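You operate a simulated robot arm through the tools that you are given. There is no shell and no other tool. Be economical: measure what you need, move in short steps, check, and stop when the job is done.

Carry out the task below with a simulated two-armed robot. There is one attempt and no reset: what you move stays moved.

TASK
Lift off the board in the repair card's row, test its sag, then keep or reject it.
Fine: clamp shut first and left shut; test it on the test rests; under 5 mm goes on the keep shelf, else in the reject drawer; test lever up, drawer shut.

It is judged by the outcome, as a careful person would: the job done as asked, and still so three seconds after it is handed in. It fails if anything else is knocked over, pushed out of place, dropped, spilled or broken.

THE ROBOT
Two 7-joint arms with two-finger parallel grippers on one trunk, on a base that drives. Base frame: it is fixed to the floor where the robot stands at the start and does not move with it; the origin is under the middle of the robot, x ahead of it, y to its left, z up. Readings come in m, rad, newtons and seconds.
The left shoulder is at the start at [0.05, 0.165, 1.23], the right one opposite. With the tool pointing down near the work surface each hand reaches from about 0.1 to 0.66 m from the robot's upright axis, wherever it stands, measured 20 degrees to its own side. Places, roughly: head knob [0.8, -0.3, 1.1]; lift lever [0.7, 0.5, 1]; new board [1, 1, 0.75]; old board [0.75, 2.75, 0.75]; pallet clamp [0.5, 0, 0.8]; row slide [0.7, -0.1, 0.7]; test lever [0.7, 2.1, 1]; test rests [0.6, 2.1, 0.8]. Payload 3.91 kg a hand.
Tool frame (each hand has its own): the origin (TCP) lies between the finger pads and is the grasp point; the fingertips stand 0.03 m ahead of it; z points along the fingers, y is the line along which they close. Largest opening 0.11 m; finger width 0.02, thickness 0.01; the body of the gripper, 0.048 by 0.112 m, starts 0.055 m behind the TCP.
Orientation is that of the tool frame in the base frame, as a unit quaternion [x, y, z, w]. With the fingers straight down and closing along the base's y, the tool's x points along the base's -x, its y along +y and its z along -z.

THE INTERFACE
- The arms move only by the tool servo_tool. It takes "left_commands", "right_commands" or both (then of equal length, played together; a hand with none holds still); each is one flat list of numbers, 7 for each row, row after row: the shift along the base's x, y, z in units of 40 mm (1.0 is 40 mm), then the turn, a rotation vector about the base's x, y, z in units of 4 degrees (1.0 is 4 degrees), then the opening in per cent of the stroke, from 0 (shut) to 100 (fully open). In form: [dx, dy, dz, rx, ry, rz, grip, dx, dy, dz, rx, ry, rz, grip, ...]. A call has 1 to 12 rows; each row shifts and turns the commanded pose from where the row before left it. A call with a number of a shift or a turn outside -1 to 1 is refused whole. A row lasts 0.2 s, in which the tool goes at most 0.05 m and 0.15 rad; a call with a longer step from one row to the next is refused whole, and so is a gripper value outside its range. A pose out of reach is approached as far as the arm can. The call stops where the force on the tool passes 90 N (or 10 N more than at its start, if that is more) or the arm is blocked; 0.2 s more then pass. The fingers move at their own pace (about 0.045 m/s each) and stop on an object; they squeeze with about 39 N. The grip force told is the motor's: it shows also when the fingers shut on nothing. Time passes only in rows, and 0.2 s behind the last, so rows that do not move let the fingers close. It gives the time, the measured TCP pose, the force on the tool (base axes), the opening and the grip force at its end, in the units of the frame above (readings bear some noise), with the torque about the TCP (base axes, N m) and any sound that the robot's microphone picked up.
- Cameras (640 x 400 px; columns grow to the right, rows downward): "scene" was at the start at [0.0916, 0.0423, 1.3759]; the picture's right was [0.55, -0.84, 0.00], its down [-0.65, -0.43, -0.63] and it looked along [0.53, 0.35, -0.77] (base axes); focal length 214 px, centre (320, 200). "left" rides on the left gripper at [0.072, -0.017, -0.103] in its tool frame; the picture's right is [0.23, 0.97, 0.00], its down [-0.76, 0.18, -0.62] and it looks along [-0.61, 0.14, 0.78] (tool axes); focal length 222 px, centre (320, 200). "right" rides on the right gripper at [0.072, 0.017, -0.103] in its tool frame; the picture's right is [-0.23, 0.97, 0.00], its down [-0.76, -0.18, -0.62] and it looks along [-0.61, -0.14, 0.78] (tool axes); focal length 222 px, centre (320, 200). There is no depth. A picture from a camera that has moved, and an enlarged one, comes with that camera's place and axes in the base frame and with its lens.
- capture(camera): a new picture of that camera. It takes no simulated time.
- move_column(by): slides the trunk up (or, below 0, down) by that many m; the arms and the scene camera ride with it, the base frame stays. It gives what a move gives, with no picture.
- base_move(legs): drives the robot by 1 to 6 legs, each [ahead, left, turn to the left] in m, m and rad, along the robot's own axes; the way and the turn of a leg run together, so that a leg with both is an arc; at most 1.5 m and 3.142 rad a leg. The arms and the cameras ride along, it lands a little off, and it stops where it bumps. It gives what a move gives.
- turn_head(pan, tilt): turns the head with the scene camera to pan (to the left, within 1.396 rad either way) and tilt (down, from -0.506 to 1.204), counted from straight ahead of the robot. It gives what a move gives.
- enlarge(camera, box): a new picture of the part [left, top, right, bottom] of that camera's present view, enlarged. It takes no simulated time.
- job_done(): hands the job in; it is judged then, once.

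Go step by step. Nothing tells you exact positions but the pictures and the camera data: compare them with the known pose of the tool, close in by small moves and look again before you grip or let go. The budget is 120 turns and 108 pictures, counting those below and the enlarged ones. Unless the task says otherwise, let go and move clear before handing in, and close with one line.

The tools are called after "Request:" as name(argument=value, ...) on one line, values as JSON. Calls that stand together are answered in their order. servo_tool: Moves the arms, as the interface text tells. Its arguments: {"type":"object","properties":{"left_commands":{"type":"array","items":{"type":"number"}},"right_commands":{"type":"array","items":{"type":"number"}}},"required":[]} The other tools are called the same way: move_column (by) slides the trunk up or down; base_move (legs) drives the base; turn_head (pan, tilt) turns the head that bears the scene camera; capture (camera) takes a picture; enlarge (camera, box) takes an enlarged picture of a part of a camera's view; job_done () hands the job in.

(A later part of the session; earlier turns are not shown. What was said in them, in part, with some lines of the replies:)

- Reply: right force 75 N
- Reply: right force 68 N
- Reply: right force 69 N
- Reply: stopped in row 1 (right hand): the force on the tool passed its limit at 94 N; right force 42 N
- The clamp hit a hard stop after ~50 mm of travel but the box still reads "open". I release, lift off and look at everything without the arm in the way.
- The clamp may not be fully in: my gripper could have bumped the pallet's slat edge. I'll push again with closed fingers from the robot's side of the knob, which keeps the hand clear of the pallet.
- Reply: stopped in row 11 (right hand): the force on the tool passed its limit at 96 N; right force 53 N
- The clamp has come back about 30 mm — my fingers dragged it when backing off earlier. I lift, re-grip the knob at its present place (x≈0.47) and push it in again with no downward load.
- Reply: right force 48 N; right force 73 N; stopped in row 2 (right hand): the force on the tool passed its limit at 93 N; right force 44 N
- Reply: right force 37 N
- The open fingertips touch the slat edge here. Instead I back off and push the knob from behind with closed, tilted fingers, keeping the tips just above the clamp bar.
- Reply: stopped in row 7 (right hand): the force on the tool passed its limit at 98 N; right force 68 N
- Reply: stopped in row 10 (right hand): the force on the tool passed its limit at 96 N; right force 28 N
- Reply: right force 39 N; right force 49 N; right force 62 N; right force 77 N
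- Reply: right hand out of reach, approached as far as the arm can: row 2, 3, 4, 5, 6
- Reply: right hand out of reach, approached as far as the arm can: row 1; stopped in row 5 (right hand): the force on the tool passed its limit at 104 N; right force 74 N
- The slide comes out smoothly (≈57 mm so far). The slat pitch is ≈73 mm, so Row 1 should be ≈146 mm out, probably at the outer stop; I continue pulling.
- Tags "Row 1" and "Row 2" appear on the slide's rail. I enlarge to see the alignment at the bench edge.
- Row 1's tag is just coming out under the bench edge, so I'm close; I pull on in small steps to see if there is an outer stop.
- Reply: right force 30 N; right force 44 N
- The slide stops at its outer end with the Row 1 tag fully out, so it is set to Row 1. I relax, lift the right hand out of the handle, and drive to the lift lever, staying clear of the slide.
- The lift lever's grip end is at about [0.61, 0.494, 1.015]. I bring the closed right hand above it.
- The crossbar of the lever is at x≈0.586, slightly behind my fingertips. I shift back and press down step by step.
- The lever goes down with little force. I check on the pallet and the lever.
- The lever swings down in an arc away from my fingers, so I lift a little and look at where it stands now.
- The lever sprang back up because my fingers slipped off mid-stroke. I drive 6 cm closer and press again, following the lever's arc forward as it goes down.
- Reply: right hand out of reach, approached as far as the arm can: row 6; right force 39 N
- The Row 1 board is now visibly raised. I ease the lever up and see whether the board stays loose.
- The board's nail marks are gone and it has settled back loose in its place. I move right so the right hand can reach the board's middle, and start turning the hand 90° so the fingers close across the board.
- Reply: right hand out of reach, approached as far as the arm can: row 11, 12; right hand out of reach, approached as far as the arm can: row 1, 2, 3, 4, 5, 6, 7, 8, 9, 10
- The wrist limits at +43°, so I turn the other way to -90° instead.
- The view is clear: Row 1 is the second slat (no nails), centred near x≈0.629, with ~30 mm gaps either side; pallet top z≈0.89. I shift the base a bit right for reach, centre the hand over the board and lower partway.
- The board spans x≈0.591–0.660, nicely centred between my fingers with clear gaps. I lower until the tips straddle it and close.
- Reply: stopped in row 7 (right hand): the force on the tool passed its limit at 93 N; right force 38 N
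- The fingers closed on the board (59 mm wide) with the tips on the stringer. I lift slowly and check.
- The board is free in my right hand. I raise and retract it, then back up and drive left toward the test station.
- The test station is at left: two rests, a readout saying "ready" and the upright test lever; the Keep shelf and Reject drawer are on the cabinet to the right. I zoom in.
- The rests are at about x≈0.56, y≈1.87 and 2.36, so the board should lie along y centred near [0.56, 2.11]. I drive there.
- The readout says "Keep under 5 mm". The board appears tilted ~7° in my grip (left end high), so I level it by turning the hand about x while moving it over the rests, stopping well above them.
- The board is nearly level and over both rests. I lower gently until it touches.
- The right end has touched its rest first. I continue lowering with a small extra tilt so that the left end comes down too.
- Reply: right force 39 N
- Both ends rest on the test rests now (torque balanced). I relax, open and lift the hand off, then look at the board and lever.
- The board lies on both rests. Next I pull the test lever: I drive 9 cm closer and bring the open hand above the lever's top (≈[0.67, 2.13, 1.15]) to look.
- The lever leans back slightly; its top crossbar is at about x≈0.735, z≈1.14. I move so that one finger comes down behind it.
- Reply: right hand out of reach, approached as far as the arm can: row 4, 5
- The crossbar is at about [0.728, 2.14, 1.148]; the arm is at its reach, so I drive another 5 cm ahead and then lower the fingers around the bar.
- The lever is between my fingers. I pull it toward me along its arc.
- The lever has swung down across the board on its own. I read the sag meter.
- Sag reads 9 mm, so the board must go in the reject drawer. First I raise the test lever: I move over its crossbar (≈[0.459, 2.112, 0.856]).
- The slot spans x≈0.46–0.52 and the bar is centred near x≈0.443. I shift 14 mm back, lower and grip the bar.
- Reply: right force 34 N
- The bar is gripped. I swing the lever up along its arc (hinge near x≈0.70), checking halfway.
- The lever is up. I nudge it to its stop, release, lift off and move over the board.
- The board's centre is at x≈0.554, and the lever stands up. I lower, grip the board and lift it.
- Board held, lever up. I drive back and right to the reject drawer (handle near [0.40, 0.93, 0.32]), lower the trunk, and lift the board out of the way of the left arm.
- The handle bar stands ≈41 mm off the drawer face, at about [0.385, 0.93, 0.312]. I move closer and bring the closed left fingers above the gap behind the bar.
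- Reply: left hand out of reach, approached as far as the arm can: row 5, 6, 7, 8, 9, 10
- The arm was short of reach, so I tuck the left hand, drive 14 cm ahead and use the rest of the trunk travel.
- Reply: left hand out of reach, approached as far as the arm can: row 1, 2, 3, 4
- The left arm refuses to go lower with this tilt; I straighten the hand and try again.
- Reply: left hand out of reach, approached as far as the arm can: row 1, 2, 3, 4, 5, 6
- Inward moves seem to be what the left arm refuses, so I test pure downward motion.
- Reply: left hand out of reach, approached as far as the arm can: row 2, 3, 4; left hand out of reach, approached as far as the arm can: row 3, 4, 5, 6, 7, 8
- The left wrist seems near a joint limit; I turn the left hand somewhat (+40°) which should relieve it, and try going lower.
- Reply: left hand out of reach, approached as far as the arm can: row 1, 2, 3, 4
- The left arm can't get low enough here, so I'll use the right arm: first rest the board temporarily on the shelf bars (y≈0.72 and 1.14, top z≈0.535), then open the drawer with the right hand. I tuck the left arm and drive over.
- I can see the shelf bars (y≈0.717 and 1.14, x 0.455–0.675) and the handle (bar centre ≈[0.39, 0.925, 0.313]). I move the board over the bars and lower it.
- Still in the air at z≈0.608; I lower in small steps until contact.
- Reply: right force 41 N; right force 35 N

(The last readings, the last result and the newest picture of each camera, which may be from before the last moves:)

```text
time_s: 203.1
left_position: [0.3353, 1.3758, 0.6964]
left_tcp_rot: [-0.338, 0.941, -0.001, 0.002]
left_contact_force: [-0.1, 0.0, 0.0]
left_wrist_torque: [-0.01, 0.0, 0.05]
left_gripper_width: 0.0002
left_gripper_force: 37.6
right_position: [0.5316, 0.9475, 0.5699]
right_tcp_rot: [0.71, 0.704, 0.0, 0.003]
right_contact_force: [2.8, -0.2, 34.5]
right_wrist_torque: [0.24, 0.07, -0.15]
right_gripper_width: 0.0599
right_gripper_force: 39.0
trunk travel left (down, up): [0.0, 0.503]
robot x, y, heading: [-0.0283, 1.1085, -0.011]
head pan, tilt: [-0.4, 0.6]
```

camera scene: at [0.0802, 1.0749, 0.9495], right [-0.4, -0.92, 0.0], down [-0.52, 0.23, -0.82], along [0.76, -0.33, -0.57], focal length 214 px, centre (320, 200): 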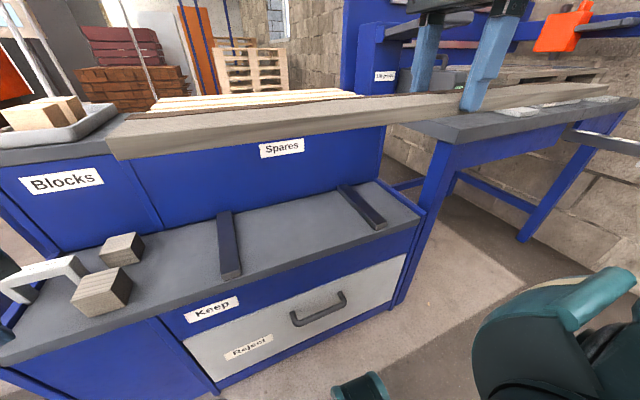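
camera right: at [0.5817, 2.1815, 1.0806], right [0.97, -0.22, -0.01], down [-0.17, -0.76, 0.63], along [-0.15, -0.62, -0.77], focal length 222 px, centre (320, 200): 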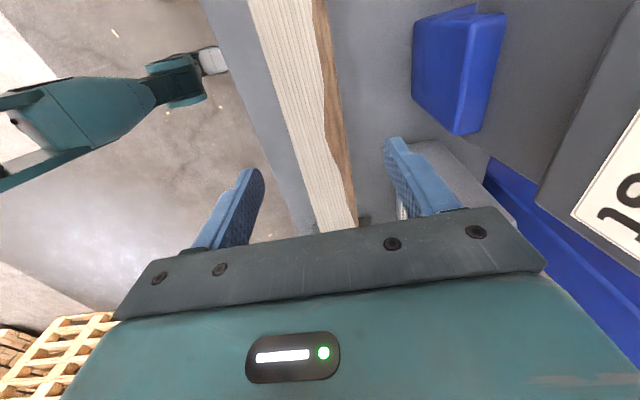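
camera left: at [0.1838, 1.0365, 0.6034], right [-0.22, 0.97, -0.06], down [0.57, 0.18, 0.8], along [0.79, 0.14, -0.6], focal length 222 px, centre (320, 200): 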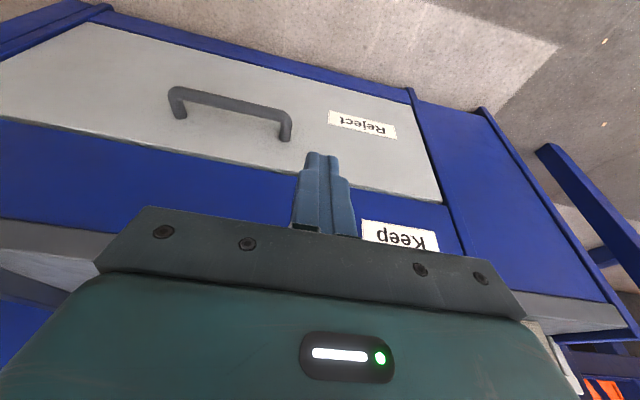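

The board sits on the shelf bars. I open, lift away, and start tilting the right hand 45° forward for the drawer handle while backing up.

Request:
servo_tool(right_commands=[0, 0, 0.1, 0, 0, 0, 75, 0, 0, 0, 0, 0, 0, 75, 0, 0, 0.8, 0, 0, 0, 75, 0, 0, 0.9, 0, 0, 0, 75, 0, 0, 0.9, 0, 0, 0, 75, -0.9, 0, 0.5, 0, -0.5, 0, 75, -0.9, 0, 0, 0, -1, 0, 60, -0.9, 0, 0, 0, -1, 0, 50, -0.9, 0, 0, 0, -1, 0, 50, -0.9, 0, 0, 0, -1, 0, 50, -0.5, 0, 0, 0, -1, 0, 50, 0, 0, 0, 0, -1, 0, 50])

Request:
base_move(legs=[[-0.12, 0, 0.01]])

Request:
servo_tool(right_commands=[0.4, 0, -0.6, 0, -1, 0, 50, 0.4, 0, -0.8, 0, -1, 0, 50, 0.4, -0.1, -0.8, 0, -1, 0, 50, 0.4, -0.1, -0.8, 0, -1, 0, 50, 0.4, -0.1, -0.8, 0, -0.75, 0, 50, 0.3, -0.1, -0.8, 0, 0, 0, 50, 0.3, 0, -0.8, 0, 0, 0, 50, 0, 0, -0.8, 0, 0, 0, 50, 0, 0, -0.8, 0, 0, 0, 50, 0, 0, 0, 0, 0, 0, 50])

```text
time_s: 205.7
left_position: [0.3364, 1.3736, 0.6968]
left_tcp_rot: [-0.337, 0.941, 0.0, 0.0]
left_contact_force: [-0.5, 0.3, 0.0]
left_wrist_torque: [0.0, 0.0, 0.03]
left_gripper_width: 0.0
left_gripper_force: 37.8
right_position: [0.3295, 0.9443, 0.6917]
right_tcp_rot: [0.693, 0.686, 0.154, 0.158]
right_contact_force: [0.2, 0.1, 0.6]
right_wrist_torque: [0.02, -0.01, -0.05]
right_gripper_width: 0.0549
right_gripper_force: 0.2
trunk travel left (down, up): [0.0, 0.503]
robot x, y, heading: [-0.0274, 1.1119, -0.011]
head pan, tilt: [-0.4, 0.6]
```

```text
time_s: 206.9
left_position: [0.2164, 1.3781, 0.6953]
left_tcp_rot: [-0.341, 0.94, 0.0, 0.001]
left_contact_force: [0.7, 1.2, 0.4]
left_wrist_torque: [0.01, 0.01, 0.03]
left_gripper_width: 0.0001
left_gripper_force: 37.8
right_position: [0.2132, 0.948, 0.691]
right_tcp_rot: [0.69, 0.69, 0.153, 0.159]
right_contact_force: [0.2, 0.6, 0.0]
right_wrist_torque: [0.0, -0.01, -0.01]
right_gripper_width: 0.055
right_gripper_force: 0.0
trunk travel left (down, up): [0.0, 0.503]
robot x, y, heading: [-0.1441, 1.1103, -0.0]
head pan, tilt: [-0.4, 0.6]
```

```text
time_s: 209.1
left_position: [0.2162, 1.3787, 0.6968]
left_tcp_rot: [-0.342, 0.94, 0.0, 0.0]
left_contact_force: [0.0, 0.0, 0.3]
left_wrist_torque: [0.01, -0.02, 0.0]
left_gripper_width: 0.0002
left_gripper_force: 37.8
right_position: [0.3145, 0.9439, 0.4218]
right_tcp_rot: [0.657, 0.657, 0.254, 0.268]
right_contact_force: [-0.4, 0.7, -1.0]
right_wrist_torque: [0.03, 0.01, 0.0]
right_gripper_width: 0.0549
right_gripper_force: 0.0
right hand out of reach, approached as far as the arm can: row 9
trunk travel left (down, up): [0.0, 0.503]
robot x, y, heading: [-0.1476, 1.1168, -0.008]
head pan, tilt: [-0.4, 0.6]
```

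The hand stops at z≈0.42. The elbow likely needs more room, so I raise the trunk 15 cm and reach down again.

Request:
move_column(by=0.15)

Request:
servo_tool(right_commands=[0, -0.05, -0.8, 0, 0, 0, 50, 0, -0.05, -0.8, 0, 0, 0, 50, 0, -0.05, -0.8, 0, 0, 0, 50, 0, -0.1, -0.8, 0, 0, 0, 50, 0, -0.1, -0.8, 0, 0, 0, 50, 0, 0, -0.75, 0, 0, 0, 50, 0, 0, 0, 0, 0, 0, 50])

```text
time_s: 210.9
left_position: [0.2165, 1.3786, 0.846]
left_tcp_rot: [-0.341, 0.94, 0.0, 0.001]
left_contact_force: [-0.3, 0.0, -0.4]
left_wrist_torque: [0.03, -0.04, 0.0]
left_gripper_width: 0.0
left_gripper_force: 37.3
right_position: [0.3136, 0.9423, 0.5711]
right_tcp_rot: [0.656, 0.658, 0.254, 0.267]
right_contact_force: [-0.2, 0.6, -0.8]
right_wrist_torque: [-0.01, -0.02, 0.03]
right_gripper_width: 0.0551
right_gripper_force: 0.1
trunk travel left (down, up): [-0.15, 0.353]
robot x, y, heading: [-0.1455, 1.1113, -0.002]
head pan, tilt: [-0.4, 0.6]
```

```text
time_s: 212.5
left_position: [0.2175, 1.3776, 0.8455]
left_tcp_rot: [-0.341, 0.94, 0.0, 0.001]
left_contact_force: [1.0, -0.1, 0.4]
left_wrist_torque: [-0.01, 0.01, 0.01]
left_gripper_width: 0.0
left_gripper_force: 38.2
right_position: [0.3156, 0.9431, 0.5603]
right_tcp_rot: [0.658, 0.658, 0.25, 0.267]
right_contact_force: [0.2, 0.2, -0.7]
right_wrist_torque: [-0.01, 0.02, -0.01]
right_gripper_width: 0.0548
right_gripper_force: 0.0
right hand out of reach, approached as far as the arm can: row 1, 2, 3, 4, 5, 6
trunk travel left (down, up): [-0.15, 0.353]
robot x, y, heading: [-0.1447, 1.113, -0.007]
head pan, tilt: [-0.4, 0.6]
```

The limit seems tied to the arm's posture; the hand went low before when it was further inboard. I test moving inward first, then down.

Request:
servo_tool(right_commands=[0, 0.8, 0.1, 0, 0, 0, 50, 0, 0.8, 0, 0, 0, 0, 50, 0, 0.8, 0, 0, 0, 0, 50, 0, 0.8, 0, 0, 0, 0, 50, 0, 0, -0.8, 0, 0, 0, 50, 0, 0, -0.8, 0, 0, 0, 50, 0, 0, -0.8, 0, 0, 0, 50, 0, 0, -0.8, 0, 0, 0, 50, 0, 0, -0.8, 0, 0, 0, 50])

```text
time_s: 214.5
left_position: [0.2166, 1.3778, 0.8474]
left_tcp_rot: [-0.341, 0.94, 0.001, 0.001]
left_contact_force: [0.2, -0.3, 0.6]
left_wrist_torque: [0.0, -0.01, 0.0]
left_gripper_width: 0.0
left_gripper_force: 37.5
right_position: [0.3166, 1.0694, 0.4058]
right_tcp_rot: [0.656, 0.659, 0.254, 0.267]
right_contact_force: [-0.3, 0.1, -0.3]
right_wrist_torque: [-0.05, -0.03, -0.01]
right_gripper_width: 0.0551
right_gripper_force: 0.1
trunk travel left (down, up): [-0.15, 0.353]
robot x, y, heading: [-0.144, 1.1128, -0.005]
head pan, tilt: [-0.4, 0.6]
```

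Moving inward works. I drive right 14.5 cm to bring the hand in front of the handle, go to the pre-grasp pose and look.

Request:
base_move(legs=[[0, -0.145, 0]])

Request:
servo_tool(right_commands=[0.1, 0, -0.4, 0, 0, 0, 50, 0.1, 0, -0.35, 0, 0, 0, 50, 0, 0, 0, 0, 0, 0, 50])

Request:
capture(camera="right")

```text
time_s: 216.4
left_position: [0.2169, 1.2303, 0.8471]
left_tcp_rot: [-0.339, 0.941, 0.0, 0.001]
left_contact_force: [0.5, -0.3, -0.7]
left_wrist_torque: [0.01, 0.01, 0.01]
left_gripper_width: 0.0002
left_gripper_force: 37.7
right_position: [0.3157, 0.9208, 0.4049]
right_tcp_rot: [0.657, 0.657, 0.254, 0.268]
right_contact_force: [0.2, 0.1, -0.4]
right_wrist_torque: [0.0, 0.01, -0.02]
right_gripper_width: 0.0552
right_gripper_force: 0.2
trunk travel left (down, up): [-0.15, 0.353]
robot x, y, heading: [-0.1455, 0.9667, -0.004]
head pan, tilt: [-0.4, 0.6]
```

```text
time_s: 217.2
left_position: [0.2166, 1.2301, 0.8475]
left_tcp_rot: [-0.342, 0.94, 0.001, 0.0]
left_contact_force: [-0.2, 0.8, -0.8]
left_wrist_torque: [-0.02, 0.03, -0.02]
left_gripper_width: 0.0003
left_gripper_force: 37.7
right_position: [0.3253, 0.9219, 0.374]
right_tcp_rot: [0.658, 0.657, 0.254, 0.268]
right_contact_force: [0.2, -0.3, 0.0]
right_wrist_torque: [-0.01, 0.01, -0.02]
right_gripper_width: 0.0549
right_gripper_force: 0.0
trunk travel left (down, up): [-0.15, 0.353]
robot x, y, heading: [-0.1458, 0.9677, -0.007]
head pan, tilt: [-0.4, 0.6]
```

```text
5 pictures are left
camera right: at [0.2672, 0.9953, 0.4623], right [0.71, -0.22, 0.67], down [-0.56, -0.75, 0.34], along [0.43, -0.62, -0.66], focal length 222 px, centre (320, 200)
```

right: 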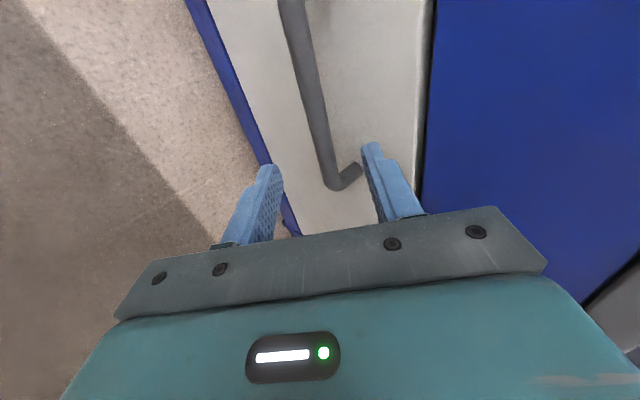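

The handle bar lies right on the gripper's approach line. I advance along it and close on the bar.

Request:
servo_tool(right_commands=[0.43, 0, -0.44, 0, 0, 0, 50, 0.43, 0, -0.44, 0, 0, 0, 50, 0.42, 0, -0.44, 0, 0, 0, 50, 0, 0, 0, 0, 0, 0, 0, 0, 0, 0, 0, 0, 0, 0, 0, 0, 0, 0, 0, 0, 0, 0, 0, 0, 0, 0, 0, 0])

```text
time_s: 218.8
left_position: [0.2176, 1.2303, 0.8456]
left_tcp_rot: [-0.34, 0.94, 0.001, 0.001]
left_contact_force: [-0.3, -0.1, 0.7]
left_wrist_torque: [-0.03, 0.0, 0.02]
left_gripper_width: 0.0
left_gripper_force: 37.8
right_position: [0.3752, 0.922, 0.3229]
right_tcp_rot: [0.658, 0.657, 0.254, 0.266]
right_contact_force: [-4.1, -1.3, -2.3]
right_wrist_torque: [0.08, 0.08, 0.13]
right_gripper_width: 0.0173
right_gripper_force: 44.6
trunk travel left (down, up): [-0.15, 0.353]
robot x, y, heading: [-0.1451, 0.9663, -0.004]
head pan, tilt: [-0.4, 0.6]
```

The handle is gripped. I pull the drawer open with the arm (force-limited).

Request:
servo_tool(right_commands=[-0.4, 0, 0, 0, 0, 0, 0, -0.7, 0, 0, 0, 0, 0, 0, -0.7, 0, 0, 0, 0, 0, 0, -0.7, 0, 0, 0, 0, 0, 0, -0.7, 0, 0, 0, 0, 0, 0, -0.7, 0, 0, 0, 0, 0, 0, -0.7, 0, 0, 0, 0, 0, 0, -0.7, 0, 0, 0, 0, 0, 0])

Request:
capture(camera="scene")

```text
time_s: 220.6
left_position: [0.2154, 1.2303, 0.8453]
left_tcp_rot: [-0.341, 0.94, 0.0, 0.001]
left_contact_force: [0.9, -0.1, -0.6]
left_wrist_torque: [-0.01, 0.0, 0.0]
left_gripper_width: 0.0
left_gripper_force: 38.4
right_position: [0.2978, 0.9335, 0.3791]
right_tcp_rot: [0.658, 0.599, 0.282, 0.359]
right_contact_force: [-0.6, -0.3, -0.6]
right_wrist_torque: [-0.02, -0.02, 0.01]
right_gripper_width: 0.0002
right_gripper_force: 37.3
right hand out of reach, approached as far as the arm can: row 4, 5, 6, 7, 8
trunk travel left (down, up): [-0.15, 0.353]
robot x, y, heading: [-0.1477, 0.9638, -0.003]
head pan, tilt: [-0.4, 0.6]
stopped in row 8 (right hand): the arm was blocked; the commanded pose is now the measured one
```

```text
4 pictures are left
camera scene: at [-0.0385, 0.9298, 1.0985], right [-0.39, -0.92, 0.0], down [-0.52, 0.22, -0.83], along [0.76, -0.33, -0.56], focal length 214 px, centre (320, 200)
```

scene: 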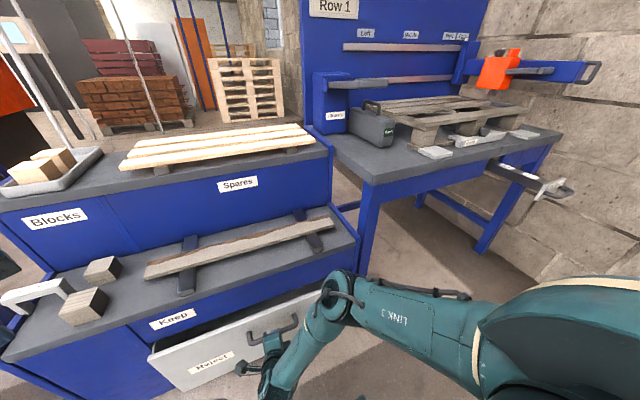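

The drawer opened ≈55 mm before the arm ran out of range and slipped off. I back the base up, re-grip the handle (now x≈0.334) and pull by driving back.

Request:
base_move(legs=[[-0.12, 0, 0]])

Request:
servo_tool(right_commands=[0.63, 0, -0.16, 0, 0, 0, 50, 0.63, 0, -0.16, 0, 0, 0, 50, 0.63, 0, -0.16, 0, 0, 0, 50, 0.63, 0, -0.16, 0, 0, 0, 50, 0, 0, 0, 0, 0, 0, 50])

Request:
capture(camera="right")

```text
time_s: 221.8
left_position: [0.098, 1.2304, 0.846]
left_tcp_rot: [-0.34, 0.941, 0.0, 0.0]
left_contact_force: [-0.4, 0.2, -0.7]
left_wrist_torque: [-0.04, 0.02, 0.03]
left_gripper_width: 0.0
left_gripper_force: 38.1
right_position: [0.1783, 0.9326, 0.3786]
right_tcp_rot: [0.658, 0.599, 0.281, 0.358]
right_contact_force: [0.7, 0.8, -0.8]
right_wrist_torque: [0.04, 0.01, -0.02]
right_gripper_width: 0.0
right_gripper_force: 37.9
trunk travel left (down, up): [-0.15, 0.353]
robot x, y, heading: [-0.268, 0.9639, -0.002]
head pan, tilt: [-0.4, 0.6]
```

```text
time_s: 223.0
left_position: [0.0984, 1.2307, 0.8459]
left_tcp_rot: [-0.341, 0.94, 0.0, 0.001]
left_contact_force: [-0.7, 1.2, 0.5]
left_wrist_torque: [-0.02, 0.03, -0.01]
left_gripper_width: 0.0
left_gripper_force: 38.4
right_position: [0.2741, 0.9264, 0.3583]
right_tcp_rot: [0.658, 0.599, 0.28, 0.359]
right_contact_force: [-1.1, -0.4, 0.4]
right_wrist_torque: [0.03, -0.02, 0.01]
right_gripper_width: 0.0551
right_gripper_force: 0.0
right hand out of reach, approached as far as the arm can: row 4
trunk travel left (down, up): [-0.15, 0.353]
robot x, y, heading: [-0.2656, 0.9642, -0.009]
head pan, tilt: [-0.4, 0.6]
```

```text
3 pictures are left
camera right: at [0.21, 1.0115, 0.43], right [0.54, -0.25, 0.8], down [-0.7, -0.67, 0.27], along [0.47, -0.7, -0.54], focal length 222 px, centre (320, 200)
```

right: 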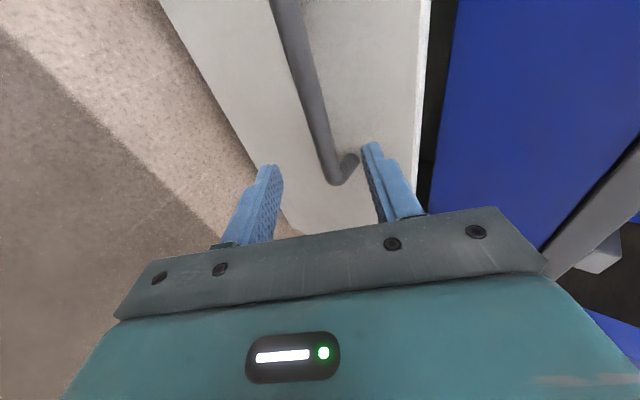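

Alignment is good; the arm just needs the base a bit nearer. I lower 34 mm, drive 5 cm ahead, close on the bar, and then back up to pull the drawer.

Request:
servo_tool(right_commands=[-0.1, 0, -0.45, 0, 0, 0, 50, 0, 0, -0.4, 0, 0, 0, 50, 0, 0, 0, 0, 0, 0, 50])

Request:
base_move(legs=[[0.052, 0, 0]])

Request:
servo_tool(right_commands=[0, 0, 0, 0, 0, 0, 0, 0, 0, 0, 0, 0, 0, 0, 0, 0, 0, 0, 0, 0, 0, 0, 0, 0, 0, 0, 0, 0])

```text
time_s: 223.8
left_position: [0.0987, 1.2296, 0.8463]
left_tcp_rot: [-0.341, 0.94, 0.001, 0.001]
left_contact_force: [-1.0, 0.6, 0.3]
left_wrist_torque: [0.0, -0.05, 0.0]
left_gripper_width: 0.0
left_gripper_force: 38.0
right_position: [0.2597, 0.9182, 0.347]
right_tcp_rot: [0.658, 0.599, 0.281, 0.359]
right_contact_force: [-0.8, -0.4, -0.1]
right_wrist_torque: [0.0, -0.02, 0.03]
right_gripper_width: 0.0552
right_gripper_force: 0.1
right hand out of reach, approached as far as the arm can: row 1, 2
trunk travel left (down, up): [-0.15, 0.353]
robot x, y, heading: [-0.2646, 0.9625, -0.004]
head pan, tilt: [-0.4, 0.6]
```

```text
time_s: 224.8
left_position: [0.1502, 1.2297, 0.8459]
left_tcp_rot: [-0.341, 0.94, 0.001, 0.001]
left_contact_force: [-0.1, -0.2, -0.1]
left_wrist_torque: [0.0, 0.01, -0.01]
left_gripper_width: 0.0
left_gripper_force: 38.1
right_position: [0.3109, 0.917, 0.3467]
right_tcp_rot: [0.658, 0.599, 0.281, 0.359]
right_contact_force: [0.9, -1.0, -0.3]
right_wrist_torque: [-0.03, 0.02, -0.04]
right_gripper_width: 0.0549
right_gripper_force: 0.1
trunk travel left (down, up): [-0.15, 0.353]
robot x, y, heading: [-0.2117, 0.9648, -0.002]
head pan, tilt: [-0.4, 0.6]
```

```text
time_s: 225.8
left_position: [0.1508, 1.2301, 0.8462]
left_tcp_rot: [-0.34, 0.94, 0.0, 0.001]
left_contact_force: [0.1, 0.2, -0.2]
left_wrist_torque: [0.0, 0.01, 0.01]
left_gripper_width: 0.0
left_gripper_force: 37.5
right_position: [0.3107, 0.9174, 0.3466]
right_tcp_rot: [0.658, 0.598, 0.282, 0.359]
right_contact_force: [0.0, -0.1, -1.0]
right_wrist_torque: [-0.02, 0.0, 0.0]
right_gripper_width: 0.0003
right_gripper_force: 32.8
trunk travel left (down, up): [-0.15, 0.353]
robot x, y, heading: [-0.2135, 0.9638, -0.004]
head pan, tilt: [-0.4, 0.6]
```

The fingers closed just short above the bar. I open, lower the trunk 2.5 cm, nudge ahead 1 cm and close again.

Request:
servo_tool(right_commands=[0, 0, 0, 0, 0, 0, 50, 0, 0, 0, 0, 0, 0, 50, 0, 0, 0, 0, 0, 0, 50])

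Request:
move_column(by=-0.025)

Request:
base_move(legs=[[0.012, 0, 0]])

Request:
servo_tool(right_commands=[0, 0, 0, 0, 0, 0, 0, 0, 0, 0, 0, 0, 0, 0, 0, 0, 0, 0, 0, 0, 0, 0, 0, 0, 0, 0, 0, 0])

```text
time_s: 226.6
left_position: [0.1503, 1.2308, 0.8466]
left_tcp_rot: [-0.341, 0.94, 0.0, 0.002]
left_contact_force: [-0.6, -0.1, -0.7]
left_wrist_torque: [0.01, 0.0, 0.02]
left_gripper_width: 0.0003
left_gripper_force: 37.5
right_position: [0.313, 0.9174, 0.3472]
right_tcp_rot: [0.658, 0.599, 0.282, 0.359]
right_contact_force: [0.4, 0.0, 0.3]
right_wrist_torque: [-0.01, 0.01, -0.02]
right_gripper_width: 0.0549
right_gripper_force: 0.0
trunk travel left (down, up): [-0.15, 0.353]
robot x, y, heading: [-0.2141, 0.9629, -0.004]
head pan, tilt: [-0.4, 0.6]
```

```text
time_s: 227.3
left_position: [0.1502, 1.2306, 0.8221]
left_tcp_rot: [-0.341, 0.94, 0.0, 0.0]
left_contact_force: [0.7, 0.3, -0.5]
left_wrist_torque: [-0.01, 0.03, 0.02]
left_gripper_width: 0.0
left_gripper_force: 37.7
right_position: [0.3118, 0.9173, 0.322]
right_tcp_rot: [0.658, 0.599, 0.282, 0.359]
right_contact_force: [-0.9, -0.8, 0.1]
right_wrist_torque: [-0.03, 0.02, -0.02]
right_gripper_width: 0.055
right_gripper_force: 0.0
trunk travel left (down, up): [-0.125, 0.378]
robot x, y, heading: [-0.2132, 0.9647, -0.007]
head pan, tilt: [-0.4, 0.6]
```

```text
time_s: 228.0
left_position: [0.1613, 1.2309, 0.8209]
left_tcp_rot: [-0.34, 0.94, 0.0, 0.001]
left_contact_force: [0.2, -0.1, -0.9]
left_wrist_torque: [-0.02, 0.0, -0.03]
left_gripper_width: 0.0
left_gripper_force: 38.0
right_position: [0.3228, 0.9162, 0.3218]
right_tcp_rot: [0.659, 0.598, 0.282, 0.359]
right_contact_force: [0.0, -0.5, 0.6]
right_wrist_torque: [-0.04, -0.02, -0.02]
right_gripper_width: 0.0551
right_gripper_force: 0.2
trunk travel left (down, up): [-0.125, 0.378]
robot x, y, heading: [-0.2019, 0.9626, -0.001]
head pan, tilt: [-0.4, 0.6]
```

```text
time_s: 229.0
left_position: [0.1634, 1.2313, 0.8203]
left_tcp_rot: [-0.34, 0.94, 0.0, 0.001]
left_contact_force: [-1.5, 0.7, -0.3]
left_wrist_torque: [0.02, 0.0, -0.02]
left_gripper_width: 0.0
left_gripper_force: 37.8
right_position: [0.324, 0.9181, 0.324]
right_tcp_rot: [0.657, 0.599, 0.281, 0.36]
right_contact_force: [1.8, 0.0, 4.4]
right_wrist_torque: [-0.77, -0.15, 0.29]
right_gripper_width: 0.0178
right_gripper_force: 44.8
trunk travel left (down, up): [-0.125, 0.378]
robot x, y, heading: [-0.1996, 0.9624, -0.005]
head pan, tilt: [-0.4, 0.6]
```

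Gripped. I drive back 20 cm to pull the drawer open.

Request:
base_move(legs=[[-0.2, 0, 0]])

Request:
servo_tool(right_commands=[0, 0, 0, 0, 0, 0, 50, 0, 0, 0, 0, 0, 0, 50, -0.6, 0.1, 0.5, 0, 0, 0, 50, -0.6, 0.1, 0.5, 0, 0, 0, 50])

Request:
capture(camera="scene")

```text
time_s: 230.7
left_position: [-0.0391, 1.2312, 0.8209]
left_tcp_rot: [-0.34, 0.94, 0.0, 0.0]
left_contact_force: [0.3, 0.4, 0.2]
left_wrist_torque: [0.0, -0.03, -0.01]
left_gripper_width: 0.0
left_gripper_force: 37.6
right_position: [0.1218, 0.9166, 0.3223]
right_tcp_rot: [0.659, 0.597, 0.281, 0.36]
right_contact_force: [-1.6, -1.3, 13.0]
right_wrist_torque: [-0.63, -0.17, 0.72]
right_gripper_width: 0.0181
right_gripper_force: 45.7
trunk travel left (down, up): [-0.125, 0.378]
robot x, y, heading: [-0.4008, 0.9657, -0.009]
head pan, tilt: [-0.4, 0.6]
```

```text
time_s: 231.7
left_position: [-0.0387, 1.2309, 0.8201]
left_tcp_rot: [-0.34, 0.94, 0.001, 0.0]
left_contact_force: [-0.1, 0.1, 0.0]
left_wrist_torque: [0.02, -0.01, 0.01]
left_gripper_width: 0.0001
left_gripper_force: 37.8
right_position: [0.0738, 0.9258, 0.3628]
right_tcp_rot: [0.659, 0.598, 0.28, 0.36]
right_contact_force: [-0.4, 0.4, 0.1]
right_wrist_torque: [-0.02, -0.01, 0.02]
right_gripper_width: 0.0549
right_gripper_force: 0.1
trunk travel left (down, up): [-0.125, 0.378]
robot x, y, heading: [-0.4034, 0.9641, -0.009]
head pan, tilt: [-0.4, 0.6]
```

```text
2 pictures are left
camera scene: at [-0.294, 0.9308, 1.0746], right [-0.4, -0.92, 0.0], down [-0.52, 0.22, -0.83], along [0.76, -0.33, -0.56], focal length 214 px, centre (320, 200)
```

scene: 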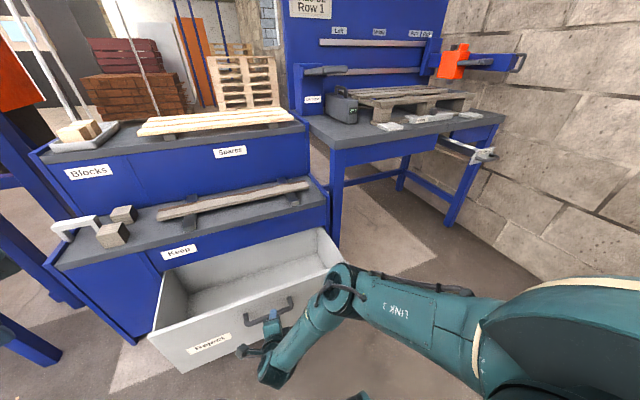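

The drawer is well open (interior x≈0.19–0.43, y≈0.62–1.27). Now I raise the right hand, straighten it, and go back for the board on the shelf.

Request:
servo_tool(right_commands=[-0.2, 0, 0.8, 0.16, 0.957, 0.096, 75, 0, 0, 0.8, 0.16, 0.957, 0.096, 75, 0, 0, 0.8, 0.16, 0.957, 0.096, 75, 0, 0, 0.8, 0.16, 0.957, 0.096, 75, 0, 0, 0.8, 0.16, 0.957, 0.096, 75, 0, 0, 0.8, 0.16, 0.957, 0.096, 75, 0, 0, 0.8, 0.16, 0.957, 0.096, 75, 0, 0, 0.8, 0.16, 0.957, 0.096, 75, 0, 0, 0.8, 0.16, 0.957, 0.096, 75, 0, 0, 0.8, 0.16, 0.957, 0.096, 75, 0, 0, 0.8, 0.16, 0.957, 0.096, 75, 0, 0, 0.8, 0.16, 0.957, 0.096, 75])

Request:
servo_tool(right_commands=[0.5, 0, 0.3, 0.16, 0.957, 0.1, 75, 0.5, 0, 0, 0.16, 0.957, 0.1, 75, 0.5, 0, 0, 0, 0, 0, 75, 0.5, 0, 0, 0, 0, 0, 75, 0, 0, 0, 0, 0, 0, 75])

Request:
base_move(legs=[[0, 0.145, 0.009], [0.28, 0, 0]])

```text
time_s: 234.2
left_position: [-0.038, 1.2304, 0.8214]
left_tcp_rot: [-0.34, 0.94, 0.001, 0.001]
left_contact_force: [-0.3, 0.5, 0.5]
left_wrist_torque: [-0.04, 0.01, 0.0]
left_gripper_width: 0.0001
left_gripper_force: 37.4
right_position: [0.0655, 0.9264, 0.7462]
right_tcp_rot: [0.714, 0.697, 0.053, 0.042]
right_contact_force: [-0.3, 0.1, 0.5]
right_wrist_torque: [-0.01, 0.02, 0.03]
right_gripper_width: 0.0826
right_gripper_force: 0.1
trunk travel left (down, up): [-0.125, 0.378]
robot x, y, heading: [-0.3994, 0.9678, -0.012]
head pan, tilt: [-0.4, 0.6]
```

```text
time_s: 235.4
left_position: [-0.0378, 1.2313, 0.8209]
left_tcp_rot: [-0.339, 0.941, 0.001, 0.001]
left_contact_force: [0.5, -0.1, -0.5]
left_wrist_torque: [-0.01, -0.01, -0.02]
left_gripper_width: 0.0002
left_gripper_force: 37.6
right_position: [0.1446, 0.9276, 0.7585]
right_tcp_rot: [0.712, 0.702, 0.013, -0.012]
right_contact_force: [0.3, -0.2, -0.5]
right_wrist_torque: [0.0, -0.02, 0.01]
right_gripper_width: 0.0823
right_gripper_force: 0.1
trunk travel left (down, up): [-0.125, 0.378]
robot x, y, heading: [-0.4038, 0.9642, -0.01]
head pan, tilt: [-0.4, 0.6]
```

```text
time_s: 238.9
left_position: [0.2394, 1.3829, 0.8206]
left_tcp_rot: [-0.344, 0.939, 0.001, 0.001]
left_contact_force: [0.0, -0.7, 0.1]
left_wrist_torque: [-0.04, -0.03, 0.0]
left_gripper_width: 0.0
left_gripper_force: 37.9
right_position: [0.4265, 1.0819, 0.7583]
right_tcp_rot: [0.708, 0.706, 0.013, -0.013]
right_contact_force: [-0.4, -1.0, 0.6]
right_wrist_torque: [0.02, -0.03, 0.02]
right_gripper_width: 0.0825
right_gripper_force: 0.0
trunk travel left (down, up): [-0.125, 0.378]
robot x, y, heading: [-0.1207, 1.1128, 0.002]
head pan, tilt: [-0.4, 0.6]
```

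No bump. I lower the trunk 10 cm, move back over the board where I left it, go down and grip.

Request:
move_column(by=-0.1)

Request:
servo_tool(right_commands=[0.66, -0.84, 0.2, 0, 0, 0, 75, 0.66, -0.84, 0, 0, 0, 0, 75, 0.66, -0.84, 0, 0, 0, 0, 75, 0.66, -0.84, 0, 0, 0, 0, 75, 0, 0, 0, 0, 0, 0, 75])

Request:
capture(camera="right")

```text
time_s: 240.3
left_position: [0.2399, 1.3824, 0.7235]
left_tcp_rot: [-0.345, 0.939, -0.001, 0.001]
left_contact_force: [0.0, 0.1, 0.2]
left_wrist_torque: [-0.02, 0.0, 0.03]
left_gripper_width: 0.0001
left_gripper_force: 38.2
right_position: [0.4273, 1.0813, 0.6588]
right_tcp_rot: [0.708, 0.706, 0.014, -0.012]
right_contact_force: [0.4, 0.4, 0.7]
right_wrist_torque: [0.0, 0.04, 0.01]
right_gripper_width: 0.0823
right_gripper_force: 0.0
trunk travel left (down, up): [-0.025, 0.478]
robot x, y, heading: [-0.1237, 1.1156, 0.006]
head pan, tilt: [-0.4, 0.6]
```

```text
time_s: 241.5
left_position: [0.239, 1.3819, 0.7205]
left_tcp_rot: [-0.345, 0.939, 0.0, 0.001]
left_contact_force: [-0.4, 0.3, -0.1]
left_wrist_torque: [0.04, 0.0, 0.01]
left_gripper_width: 0.0
left_gripper_force: 38.0
right_position: [0.5302, 0.9467, 0.6663]
right_tcp_rot: [0.708, 0.706, 0.014, -0.01]
right_contact_force: [-0.1, -0.3, 0.7]
right_wrist_torque: [-0.03, -0.01, 0.01]
right_gripper_width: 0.0826
right_gripper_force: 0.1
trunk travel left (down, up): [-0.025, 0.478]
robot x, y, heading: [-0.1206, 1.1106, 0.003]
head pan, tilt: [-0.4, 0.6]
```

```text
1 pictures are left
camera right: at [0.548, 1.0146, 0.7735], right [0.97, -0.23, -0.01], down [-0.18, -0.78, 0.59], along [-0.14, -0.58, -0.8], focal length 222 px, centre (320, 200)
```

right: 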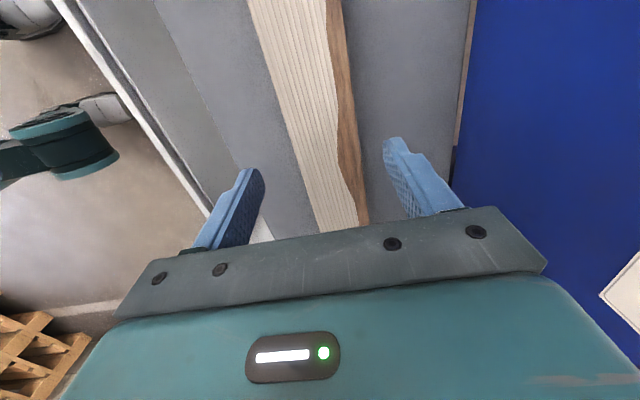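

The board is centred between the fingers. I go down, grip and lift it.

Request:
servo_tool(right_commands=[0, 0, -0.8, 0, 0, 0, 75, 0, 0, -0.8, 0, 0, 0, 75, 0, 0, -0.7, 0, 0, 0, 75, 0, 0, 0, 0, 0, 0, 0, 0, 0, 0, 0, 0, 0, 0, 0, 0, 0, 0, 0, 0, 0, 0, 0, 0.4, 0, 0, 0, 0, 0, 0, 0.8, 0, 0, 0, 0, 0, 0, 0.8, 0, 0, 0, 0, 0, 0, 0.8, 0, 0, 0, 0])

```text
time_s: 243.7
left_position: [0.2392, 1.3832, 0.722]
left_tcp_rot: [-0.345, 0.939, 0.0, 0.0]
left_contact_force: [-0.6, -0.2, -0.3]
left_wrist_torque: [0.0, -0.01, -0.02]
left_gripper_width: 0.0001
left_gripper_force: 38.2
right_position: [0.5313, 0.9446, 0.6859]
right_tcp_rot: [0.708, 0.706, 0.013, -0.013]
right_contact_force: [0.3, 0.1, -2.7]
right_wrist_torque: [0.03, 0.02, 0.03]
right_gripper_width: 0.0597
right_gripper_force: 38.9
trunk travel left (down, up): [-0.025, 0.478]
robot x, y, heading: [-0.1221, 1.1128, 0.003]
head pan, tilt: [-0.4, 0.6]
```

Board held. I retract, back the base so the board is over the open drawer, move the hand inboard and lower to just above the rim.

Request:
servo_tool(right_commands=[-0.5, 0, 0.1, 0, 0, 0, 0, -0.7, 0, 0, 0, 0, 0, 0, -0.7, 0, 0, 0, 0, 0, 0, -0.6, 0, 0, 0, 0, 0, 0])

Request:
base_move(legs=[[-0.125, 0, -0.003], [0, -0.12, 0]])

Request:
servo_tool(right_commands=[0, 0.8, 0, 0, 0, 0, 0, 0, 0.8, 0, 0, 0, 0, 0, 0, 0.8, 0, 0, 0, 0, 0, 0, 0.6, -0.5, 0, 0, 0, 0, 0, 0, -0.9, 0, 0, 0, 0, 0, 0, -0.9, 0, 0, 0, 0, 0, 0, -0.9, 0, 0, 0, 0, 0, 0, -0.9, 0, 0, 0, 0, 0, 0, -0.9, 0, 0, 0, 0, 0, 0, -0.9, 0, 0, 0, 0, 0, 0, -0.3, 0, 0, 0, 0, 0, 0, 0, 0, 0, 0, 0])

Request:
capture(camera="scene")

```text
time_s: 244.7
left_position: [0.2394, 1.3828, 0.7211]
left_tcp_rot: [-0.344, 0.939, 0.0, 0.001]
left_contact_force: [-0.7, 0.3, -0.2]
left_wrist_torque: [0.01, 0.0, 0.0]
left_gripper_width: 0.0
left_gripper_force: 37.8
right_position: [0.4313, 0.9446, 0.6898]
right_tcp_rot: [0.708, 0.706, 0.014, -0.012]
right_contact_force: [-0.2, -0.6, -3.6]
right_wrist_torque: [0.04, 0.0, 0.02]
right_gripper_width: 0.0596
right_gripper_force: 39.4
trunk travel left (down, up): [-0.025, 0.478]
robot x, y, heading: [-0.124, 1.1132, 0.006]
head pan, tilt: [-0.4, 0.6]
```

```text
time_s: 247.2
left_position: [0.116, 1.2632, 0.7203]
left_tcp_rot: [-0.345, 0.939, 0.0, 0.001]
left_contact_force: [-0.6, 0.1, -0.3]
left_wrist_torque: [0.0, 0.02, 0.01]
left_gripper_width: 0.0
left_gripper_force: 37.9
right_position: [0.3073, 0.8248, 0.6901]
right_tcp_rot: [0.708, 0.706, 0.013, -0.013]
right_contact_force: [0.6, 0.2, -2.5]
right_wrist_torque: [0.03, 0.0, 0.03]
right_gripper_width: 0.0595
right_gripper_force: 39.4
trunk travel left (down, up): [-0.025, 0.478]
robot x, y, heading: [-0.2498, 0.9937, 0.001]
head pan, tilt: [-0.4, 0.6]
```

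```text
time_s: 249.8
left_position: [0.115, 1.263, 0.7222]
left_tcp_rot: [-0.344, 0.939, 0.0, 0.001]
left_contact_force: [0.0, 0.5, -0.8]
left_wrist_torque: [-0.04, -0.01, 0.03]
left_gripper_width: 0.0
left_gripper_force: 38.1
right_position: [0.3066, 0.9443, 0.4415]
right_tcp_rot: [0.708, 0.706, 0.014, -0.012]
right_contact_force: [0.0, 0.1, -2.4]
right_wrist_torque: [-0.01, 0.0, -0.01]
right_gripper_width: 0.0597
right_gripper_force: 39.4
trunk travel left (down, up): [-0.025, 0.478]
robot x, y, heading: [-0.2473, 0.9937, -0.0]
head pan, tilt: [-0.4, 0.6]
```

```text
0 pictures are left
camera scene: at [-0.1372, 0.96, 0.9745], right [-0.39, -0.92, 0.0], down [-0.52, 0.22, -0.82], along [0.76, -0.32, -0.57], focal length 214 px, centre (320, 200)
```

scene: 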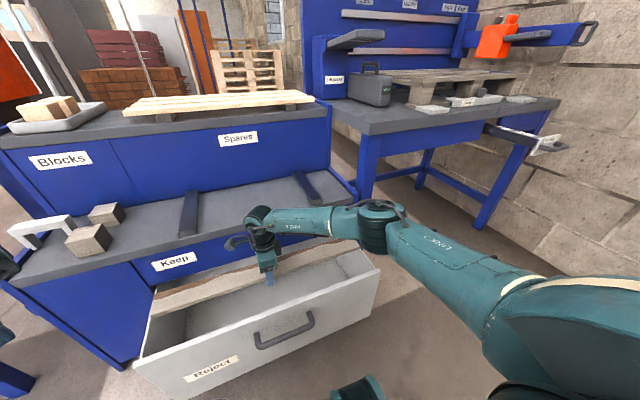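

The board is over the open drawer and nearly centred (about 2 cm clearance at the left, 4 cm at the right). I shift 9 mm right and 2 cm forward, then lower it into the drawer.

Request:
servo_tool(right_commands=[0.5, -0.22, 0, 0, 0, 0, 0, 0, 0, -0.6, 0, 0, 0, 0, 0, 0, -0.6, 0, 0, 0, 0, 0, 0, -0.6, 0, 0, 0, 0, 0, 0, -0.6, 0, 0, 0, 0, 0, 0, -0.4, 0, 0, 0, 0, 0, 0, -0.3, 0, 0, 0, 0, 0, 0, 0, 0, 0, 0, 0])

```text
time_s: 251.6
left_position: [0.1153, 1.263, 0.7211]
left_tcp_rot: [-0.344, 0.939, 0.0, 0.001]
left_contact_force: [0.2, 0.6, 0.5]
left_wrist_torque: [0.01, 0.0, 0.03]
left_gripper_width: 0.0002
left_gripper_force: 37.4
right_position: [0.3126, 0.9329, 0.318]
right_tcp_rot: [0.708, 0.706, 0.014, -0.012]
right_contact_force: [-0.1, 0.5, -2.5]
right_wrist_torque: [0.0, -0.05, 0.06]
right_gripper_width: 0.0598
right_gripper_force: 39.4
right hand out of reach, approached as far as the arm can: row 6, 7
trunk travel left (down, up): [-0.025, 0.478]
robot x, y, heading: [-0.2457, 0.995, -0.004]
head pan, tilt: [-0.4, 0.6]
```

Free so far at z≈0.318; the arm is at its limit, so I lower the trunk the last 2.5 cm.

Request:
move_column(by=-0.025)

```text
time_s: 252.3
left_position: [0.1152, 1.2617, 0.6958]
left_tcp_rot: [-0.344, 0.939, 0.0, 0.0]
left_contact_force: [-0.1, -0.8, 0.5]
left_wrist_torque: [-0.01, 0.03, -0.01]
left_gripper_width: 0.0001
left_gripper_force: 37.4
right_position: [0.312, 0.9317, 0.2928]
right_tcp_rot: [0.709, 0.705, 0.013, -0.013]
right_contact_force: [-0.1, -0.1, -2.5]
right_wrist_torque: [0.0, -0.04, 0.01]
right_gripper_width: 0.0597
right_gripper_force: 38.9
trunk travel left (down, up): [0.0, 0.503]
robot x, y, heading: [-0.2468, 0.9918, -0.001]
head pan, tilt: [-0.4, 0.6]
```

Request:
servo_tool(right_commands=[0, 0.1, -0.2, 0, 0, 0, 0, 0, 0.1, -0.2, 0, 0, 0, 0, 0, 0, 0, 0, 0, 0, 0])

```text
time_s: 253.2
left_position: [0.1167, 1.2624, 0.6961]
left_tcp_rot: [-0.345, 0.939, 0.001, 0.001]
left_contact_force: [0.4, -0.3, 1.2]
left_wrist_torque: [-0.03, -0.03, -0.01]
left_gripper_width: 0.0001
left_gripper_force: 37.6
right_position: [0.2987, 0.9377, 0.2784]
right_tcp_rot: [0.709, 0.705, 0.013, -0.012]
right_contact_force: [-0.1, -0.4, -2.9]
right_wrist_torque: [-0.02, 0.0, -0.02]
right_gripper_width: 0.0597
right_gripper_force: 38.9
right hand out of reach, approached as far as the arm can: row 1, 2
trunk travel left (down, up): [0.0, 0.503]
robot x, y, heading: [-0.2463, 0.9926, 0.004]
head pan, tilt: [-0.4, 0.6]
```

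Lower still without contact (z≈0.278). I nudge the base 2 cm ahead to keep away from the drawer front and try a bit lower.

Request:
base_move(legs=[[0.025, 0, 0]])

Request:
servo_tool(right_commands=[0, 0.05, -0.25, 0, 0, 0, 0, 0, 0.05, -0.25, 0, 0, 0, 0, 0, 0, 0, 0, 0, 0, 0])

```text
time_s: 254.0
left_position: [0.1393, 1.262, 0.6966]
left_tcp_rot: [-0.344, 0.939, 0.001, 0.0]
left_contact_force: [-0.4, -0.6, -0.5]
left_wrist_torque: [0.05, 0.02, -0.01]
left_gripper_width: 0.0
left_gripper_force: 37.5
right_position: [0.3237, 0.9385, 0.2778]
right_tcp_rot: [0.708, 0.706, 0.014, -0.012]
right_contact_force: [0.0, 0.1, -2.6]
right_wrist_torque: [0.01, 0.0, 0.01]
right_gripper_width: 0.0597
right_gripper_force: 39.3
trunk travel left (down, up): [0.0, 0.503]
robot x, y, heading: [-0.2218, 0.9908, 0.003]
head pan, tilt: [-0.4, 0.6]
```

```text
time_s: 254.8
left_position: [0.14, 1.2627, 0.6964]
left_tcp_rot: [-0.345, 0.939, 0.001, 0.0]
left_contact_force: [0.1, -0.4, 0.7]
left_wrist_torque: [-0.01, 0.0, 0.02]
left_gripper_width: 0.0
left_gripper_force: 37.5
right_position: [0.3157, 0.9392, 0.2589]
right_tcp_rot: [0.709, 0.705, 0.014, -0.013]
right_contact_force: [-0.1, -0.7, -2.5]
right_wrist_torque: [0.01, -0.02, 0.01]
right_gripper_width: 0.0596
right_gripper_force: 39.5
right hand out of reach, approached as far as the arm can: row 1, 2
trunk travel left (down, up): [0.0, 0.503]
robot x, y, heading: [-0.2207, 0.9956, 0.003]
head pan, tilt: [-0.4, 0.6]
```

Request:
base_move(legs=[[0.015, 0, 0]])

Request:
servo_tool(right_commands=[0, 0.05, -0.25, 0, 0, 0, 0, 0, 0.05, -0.25, 0, 0, 0, 0, 0, 0.05, -0.25, 0, 0, 0, 0, 0, 0, 0, 0, 0, 0, 0])

```text
time_s: 255.5
left_position: [0.1548, 1.2635, 0.6961]
left_tcp_rot: [-0.345, 0.939, 0.0, 0.0]
left_contact_force: [-0.5, 0.0, 0.0]
left_wrist_torque: [0.02, 0.0, 0.0]
left_gripper_width: 0.0003
left_gripper_force: 37.8
right_position: [0.3286, 0.938, 0.2584]
right_tcp_rot: [0.708, 0.706, 0.013, -0.013]
right_contact_force: [0.5, -0.2, -1.9]
right_wrist_torque: [0.01, 0.0, -0.03]
right_gripper_width: 0.0598
right_gripper_force: 39.0
trunk travel left (down, up): [0.0, 0.503]
robot x, y, heading: [-0.209, 0.9947, 0.0]
head pan, tilt: [-0.4, 0.6]
```

```text
time_s: 256.5
left_position: [0.1549, 1.2624, 0.6966]
left_tcp_rot: [-0.345, 0.939, 0.0, 0.0]
left_contact_force: [0.7, -1.6, -0.1]
left_wrist_torque: [0.04, 0.04, -0.02]
left_gripper_width: 0.0001
left_gripper_force: 37.8
right_position: [0.3285, 0.9389, 0.2593]
right_tcp_rot: [0.709, 0.705, 0.013, -0.012]
right_contact_force: [0.9, -0.3, -2.1]
right_wrist_torque: [0.01, 0.02, 0.0]
right_gripper_width: 0.0598
right_gripper_force: 39.5
right hand out of reach, approached as far as the arm can: row 1, 2, 3
trunk travel left (down, up): [0.0, 0.503]
robot x, y, heading: [-0.2063, 0.9941, 0.005]
head pan, tilt: [-0.4, 0.6]
```

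The arm can go no lower and the board is just above the drawer floor, deep inside the drawer. I release it, lift the hand out, back up and lower the closed fingers in front of the drawer handle.

Request:
servo_tool(right_commands=[0, 0, 0, 0, 0, 0, 75, 0, 0, 0, 0, 0, 0, 75, 0, 0, 0, 0, 0, 0, 75, 0, 0, 0.6, 0, 0, 0, 75, 0, 0, 0.9, 0, 0, 0, 75, 0, 0, 0.9, 0, 0, 0, 75, 0, 0, 0.9, 0, 0, 0, 75, 0, 0, 0.9, 0, 0, 0, 0, 0, 0, 0.9, 0, 0, 0, 0, 0, 0, 0.9, 0, 0, 0, 0, 0, 0, 0, 0, 0, 0, 0])

Request:
base_move(legs=[[-0.26, 0, 0]])

Request:
servo_tool(right_commands=[0, 0, -0.8, 0, 0, 0, 0, 0, 0, -0.8, 0, 0, 0, 0, 0, 0, -0.8, 0, 0, 0, 0, 0, 0, -0.8, 0, 0, 0, 0, 0, 0, -0.8, 0, 0, 0, 0, 0, 0, 0, 0, 0, 0, 0])

```text
time_s: 258.9
left_position: [0.155, 1.263, 0.6968]
left_tcp_rot: [-0.344, 0.939, 0.001, 0.0]
left_contact_force: [-0.1, -0.9, 0.5]
left_wrist_torque: [0.0, 0.03, -0.02]
left_gripper_width: 0.0001
left_gripper_force: 37.4
right_position: [0.3289, 0.9386, 0.4977]
right_tcp_rot: [0.709, 0.705, 0.013, -0.012]
right_contact_force: [0.2, 0.0, 0.2]
right_wrist_torque: [0.04, -0.01, -0.01]
right_gripper_width: 0.0
right_gripper_force: 5.5
trunk travel left (down, up): [0.0, 0.503]
robot x, y, heading: [-0.2057, 0.9985, 0.001]
head pan, tilt: [-0.4, 0.6]
```

```text
time_s: 260.8
left_position: [-0.102, 1.2606, 0.6967]
left_tcp_rot: [-0.343, 0.939, 0.0, 0.001]
left_contact_force: [-0.6, 0.2, -0.5]
left_wrist_torque: [0.0, 0.0, 0.01]
left_gripper_width: 0.0
left_gripper_force: 37.8
right_position: [0.0698, 0.9367, 0.4964]
right_tcp_rot: [0.71, 0.704, 0.013, -0.012]
right_contact_force: [-0.5, -0.4, 0.4]
right_wrist_torque: [0.0, -0.02, 0.01]
right_gripper_width: 0.0
right_gripper_force: 38.5
trunk travel left (down, up): [0.0, 0.503]
robot x, y, heading: [-0.4642, 0.9933, 0.0]
head pan, tilt: [-0.4, 0.6]
```

```text
time_s: 262.2
left_position: [-0.1019, 1.2611, 0.6961]
left_tcp_rot: [-0.342, 0.94, 0.0, 0.0]
left_contact_force: [-0.6, 0.0, -0.6]
left_wrist_torque: [0.0, -0.04, 0.01]
left_gripper_width: 0.0
left_gripper_force: 38.0
right_position: [0.0692, 0.9372, 0.3369]
right_tcp_rot: [0.709, 0.705, 0.013, -0.01]
right_contact_force: [-0.5, 0.8, 0.0]
right_wrist_torque: [0.04, 0.0, 0.02]
right_gripper_width: 0.0
right_gripper_force: 37.4
trunk travel left (down, up): [0.0, 0.503]
robot x, y, heading: [-0.4641, 0.9959, 0.001]
head pan, tilt: [-0.4, 0.6]
```

The hand is in front of the handle. I drive ahead to push the drawer in, then finish with gentle arm steps.

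Request:
base_move(legs=[[0.28, 0, 0]])

Request:
servo_tool(right_commands=[0.2, 0, 0, 0, 0, 0, 0, 0.2, 0, 0, 0, 0, 0, 0, 0.2, 0, 0, 0, 0, 0, 0, 0.2, 0, 0, 0, 0, 0, 0, 0.2, 0, 0, 0, 0, 0, 0, 0.2, 0, 0, 0, 0, 0, 0])

```text
time_s: 264.1
left_position: [0.1725, 1.2584, 0.6969]
left_tcp_rot: [-0.341, 0.94, 0.001, 0.0]
left_contact_force: [0.2, 0.3, -0.9]
left_wrist_torque: [0.0, -0.01, -0.01]
left_gripper_width: 0.0
left_gripper_force: 37.9
right_position: [0.3436, 0.9339, 0.3377]
right_tcp_rot: [0.711, 0.703, 0.014, -0.011]
right_contact_force: [0.7, 0.2, -0.2]
right_wrist_torque: [0.01, -0.03, 0.02]
right_gripper_width: 0.0
right_gripper_force: 37.6
trunk travel left (down, up): [0.0, 0.503]
robot x, y, heading: [-0.1892, 0.9963, -0.0]
head pan, tilt: [-0.4, 0.6]
```

```text
time_s: 265.2
left_position: [0.1725, 1.2575, 0.6956]
left_tcp_rot: [-0.34, 0.941, 0.001, 0.001]
left_contact_force: [0.0, 0.1, -0.1]
left_wrist_torque: [-0.01, 0.01, 0.0]
left_gripper_width: 0.0
left_gripper_force: 37.7
right_position: [0.3681, 0.9343, 0.3306]
right_tcp_rot: [0.708, 0.706, 0.006, -0.02]
right_contact_force: [-11.4, 0.1, 3.6]
right_wrist_torque: [0.14, -1.42, 0.2]
right_gripper_width: 0.0002
right_gripper_force: 37.7
trunk travel left (down, up): [0.0, 0.503]
robot x, y, heading: [-0.1916, 0.9881, -0.004]
head pan, tilt: [-0.4, 0.6]
stopped in row 5 (right hand): the force on the tool passed its limit at 116 N (the readings are from after the stop); the commanded pose is now the measured one
```

My gripper body met the cabinet front first, so the drawer may be a few millimetres from shut. I back off, tilt the hand so the body clears, and push the handle home.

Request:
servo_tool(right_commands=[-0.7, 0, 0.1, 0, -1, 0, 0, 0, 0, 0, 0, -1, 0, 0, 0, 0, 0, 0, -1, 0, 0, 0, 0, 0, 0, -1, 0, 0, 0, 0, 0, 0, -1, 0, 0, 0, 0, 0, 0, -1, 0, 0, 0.25, 0, 0, 0, 0, 0, 0, 0.25, 0, 0, 0, 0, 0, 0, 0.2, 0, 0, 0, 0, 0, 0, 0.2, 0, 0, 0, 0, 0, 0, 0.2, 0, 0, 0, 0, 0, 0])

```text
time_s: 267.2
left_position: [0.1705, 1.2575, 0.6985]
left_tcp_rot: [-0.339, 0.941, 0.001, 0.003]
left_contact_force: [-0.6, -0.4, -0.1]
left_wrist_torque: [0.01, 0.01, 0.0]
left_gripper_width: 0.0
left_gripper_force: 38.0
right_position: [0.3579, 0.9334, 0.3369]
right_tcp_rot: [0.695, 0.693, 0.144, 0.124]
right_contact_force: [-28.1, -10.9, 35.0]
right_wrist_torque: [-0.21, -0.02, -0.2]
right_gripper_width: 0.0002
right_gripper_force: 37.5
trunk travel left (down, up): [0.0, 0.503]
robot x, y, heading: [-0.1944, 0.9935, -0.01]
head pan, tilt: [-0.4, 0.6]
stopped in row 10 (right hand): the force on the tool passed its limit at 104 N (the readings are from after the stop); the commanded pose is now the measured one
```

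The handle is hard against its stop (bar front ≈0.379, as at the start), so the drawer is shut. I back the hand and base away.

Request:
servo_tool(right_commands=[-0.5, 0, 0, 0, 0, 0, 0, -0.7, 0, 0, 0, 0, 0, 0, -0.5, 0, 0.6, 0, 0, 0, 0, 0, 0, 0.8, 0, 0, 0, 0, 0, 0, 0.8, 0, 0, 0, 0])

Request:
base_move(legs=[[-0.15, 0, 0]])

Request:
job_done()

```text
time_s: 268.4
left_position: [0.1704, 1.2561, 0.696]
left_tcp_rot: [-0.339, 0.941, 0.0, 0.001]
left_contact_force: [0.8, -0.3, 0.1]
left_wrist_torque: [0.03, -0.01, -0.01]
left_gripper_width: 0.0
left_gripper_force: 38.2
right_position: [0.2917, 0.9345, 0.4218]
right_tcp_rot: [0.694, 0.694, 0.143, 0.124]
right_contact_force: [-0.4, -0.2, -0.1]
right_wrist_torque: [-0.02, 0.01, 0.0]
right_gripper_width: 0.0
right_gripper_force: 38.0
trunk travel left (down, up): [0.0, 0.503]
robot x, y, heading: [-0.1929, 0.9928, -0.011]
head pan, tilt: [-0.4, 0.6]
```

```text
time_s: 269.8
left_position: [0.0233, 1.2577, 0.6957]
left_tcp_rot: [-0.337, 0.941, 0.0, 0.001]
left_contact_force: [0.2, 0.1, 0.7]
left_wrist_torque: [0.0, 0.0, 0.03]
left_gripper_width: 0.0001
left_gripper_force: 37.6
right_position: [0.1423, 0.9333, 0.4211]
right_tcp_rot: [0.696, 0.693, 0.144, 0.123]
right_contact_force: [-1.0, 1.1, 0.6]
right_wrist_torque: [-0.03, 0.01, -0.04]
right_gripper_width: 0.0002
right_gripper_force: 37.3
trunk travel left (down, up): [0.0, 0.503]
robot x, y, heading: [-0.3392, 0.9935, -0.011]
head pan, tilt: [-0.4, 0.6]
```

```text
The job is handed in.
```

The Row 1 board came off, tested at 9 mm sag (limit: under 5 mm) and went into the reject drawer; the clamp was pushed to its stop first and left in, and the test lever is up. I was out of pictures by the end, so the drawer being shut rests on force and position readings, the board was let go just above the drawer floor without a look, and the bench box still read "open" after the clamp was in.
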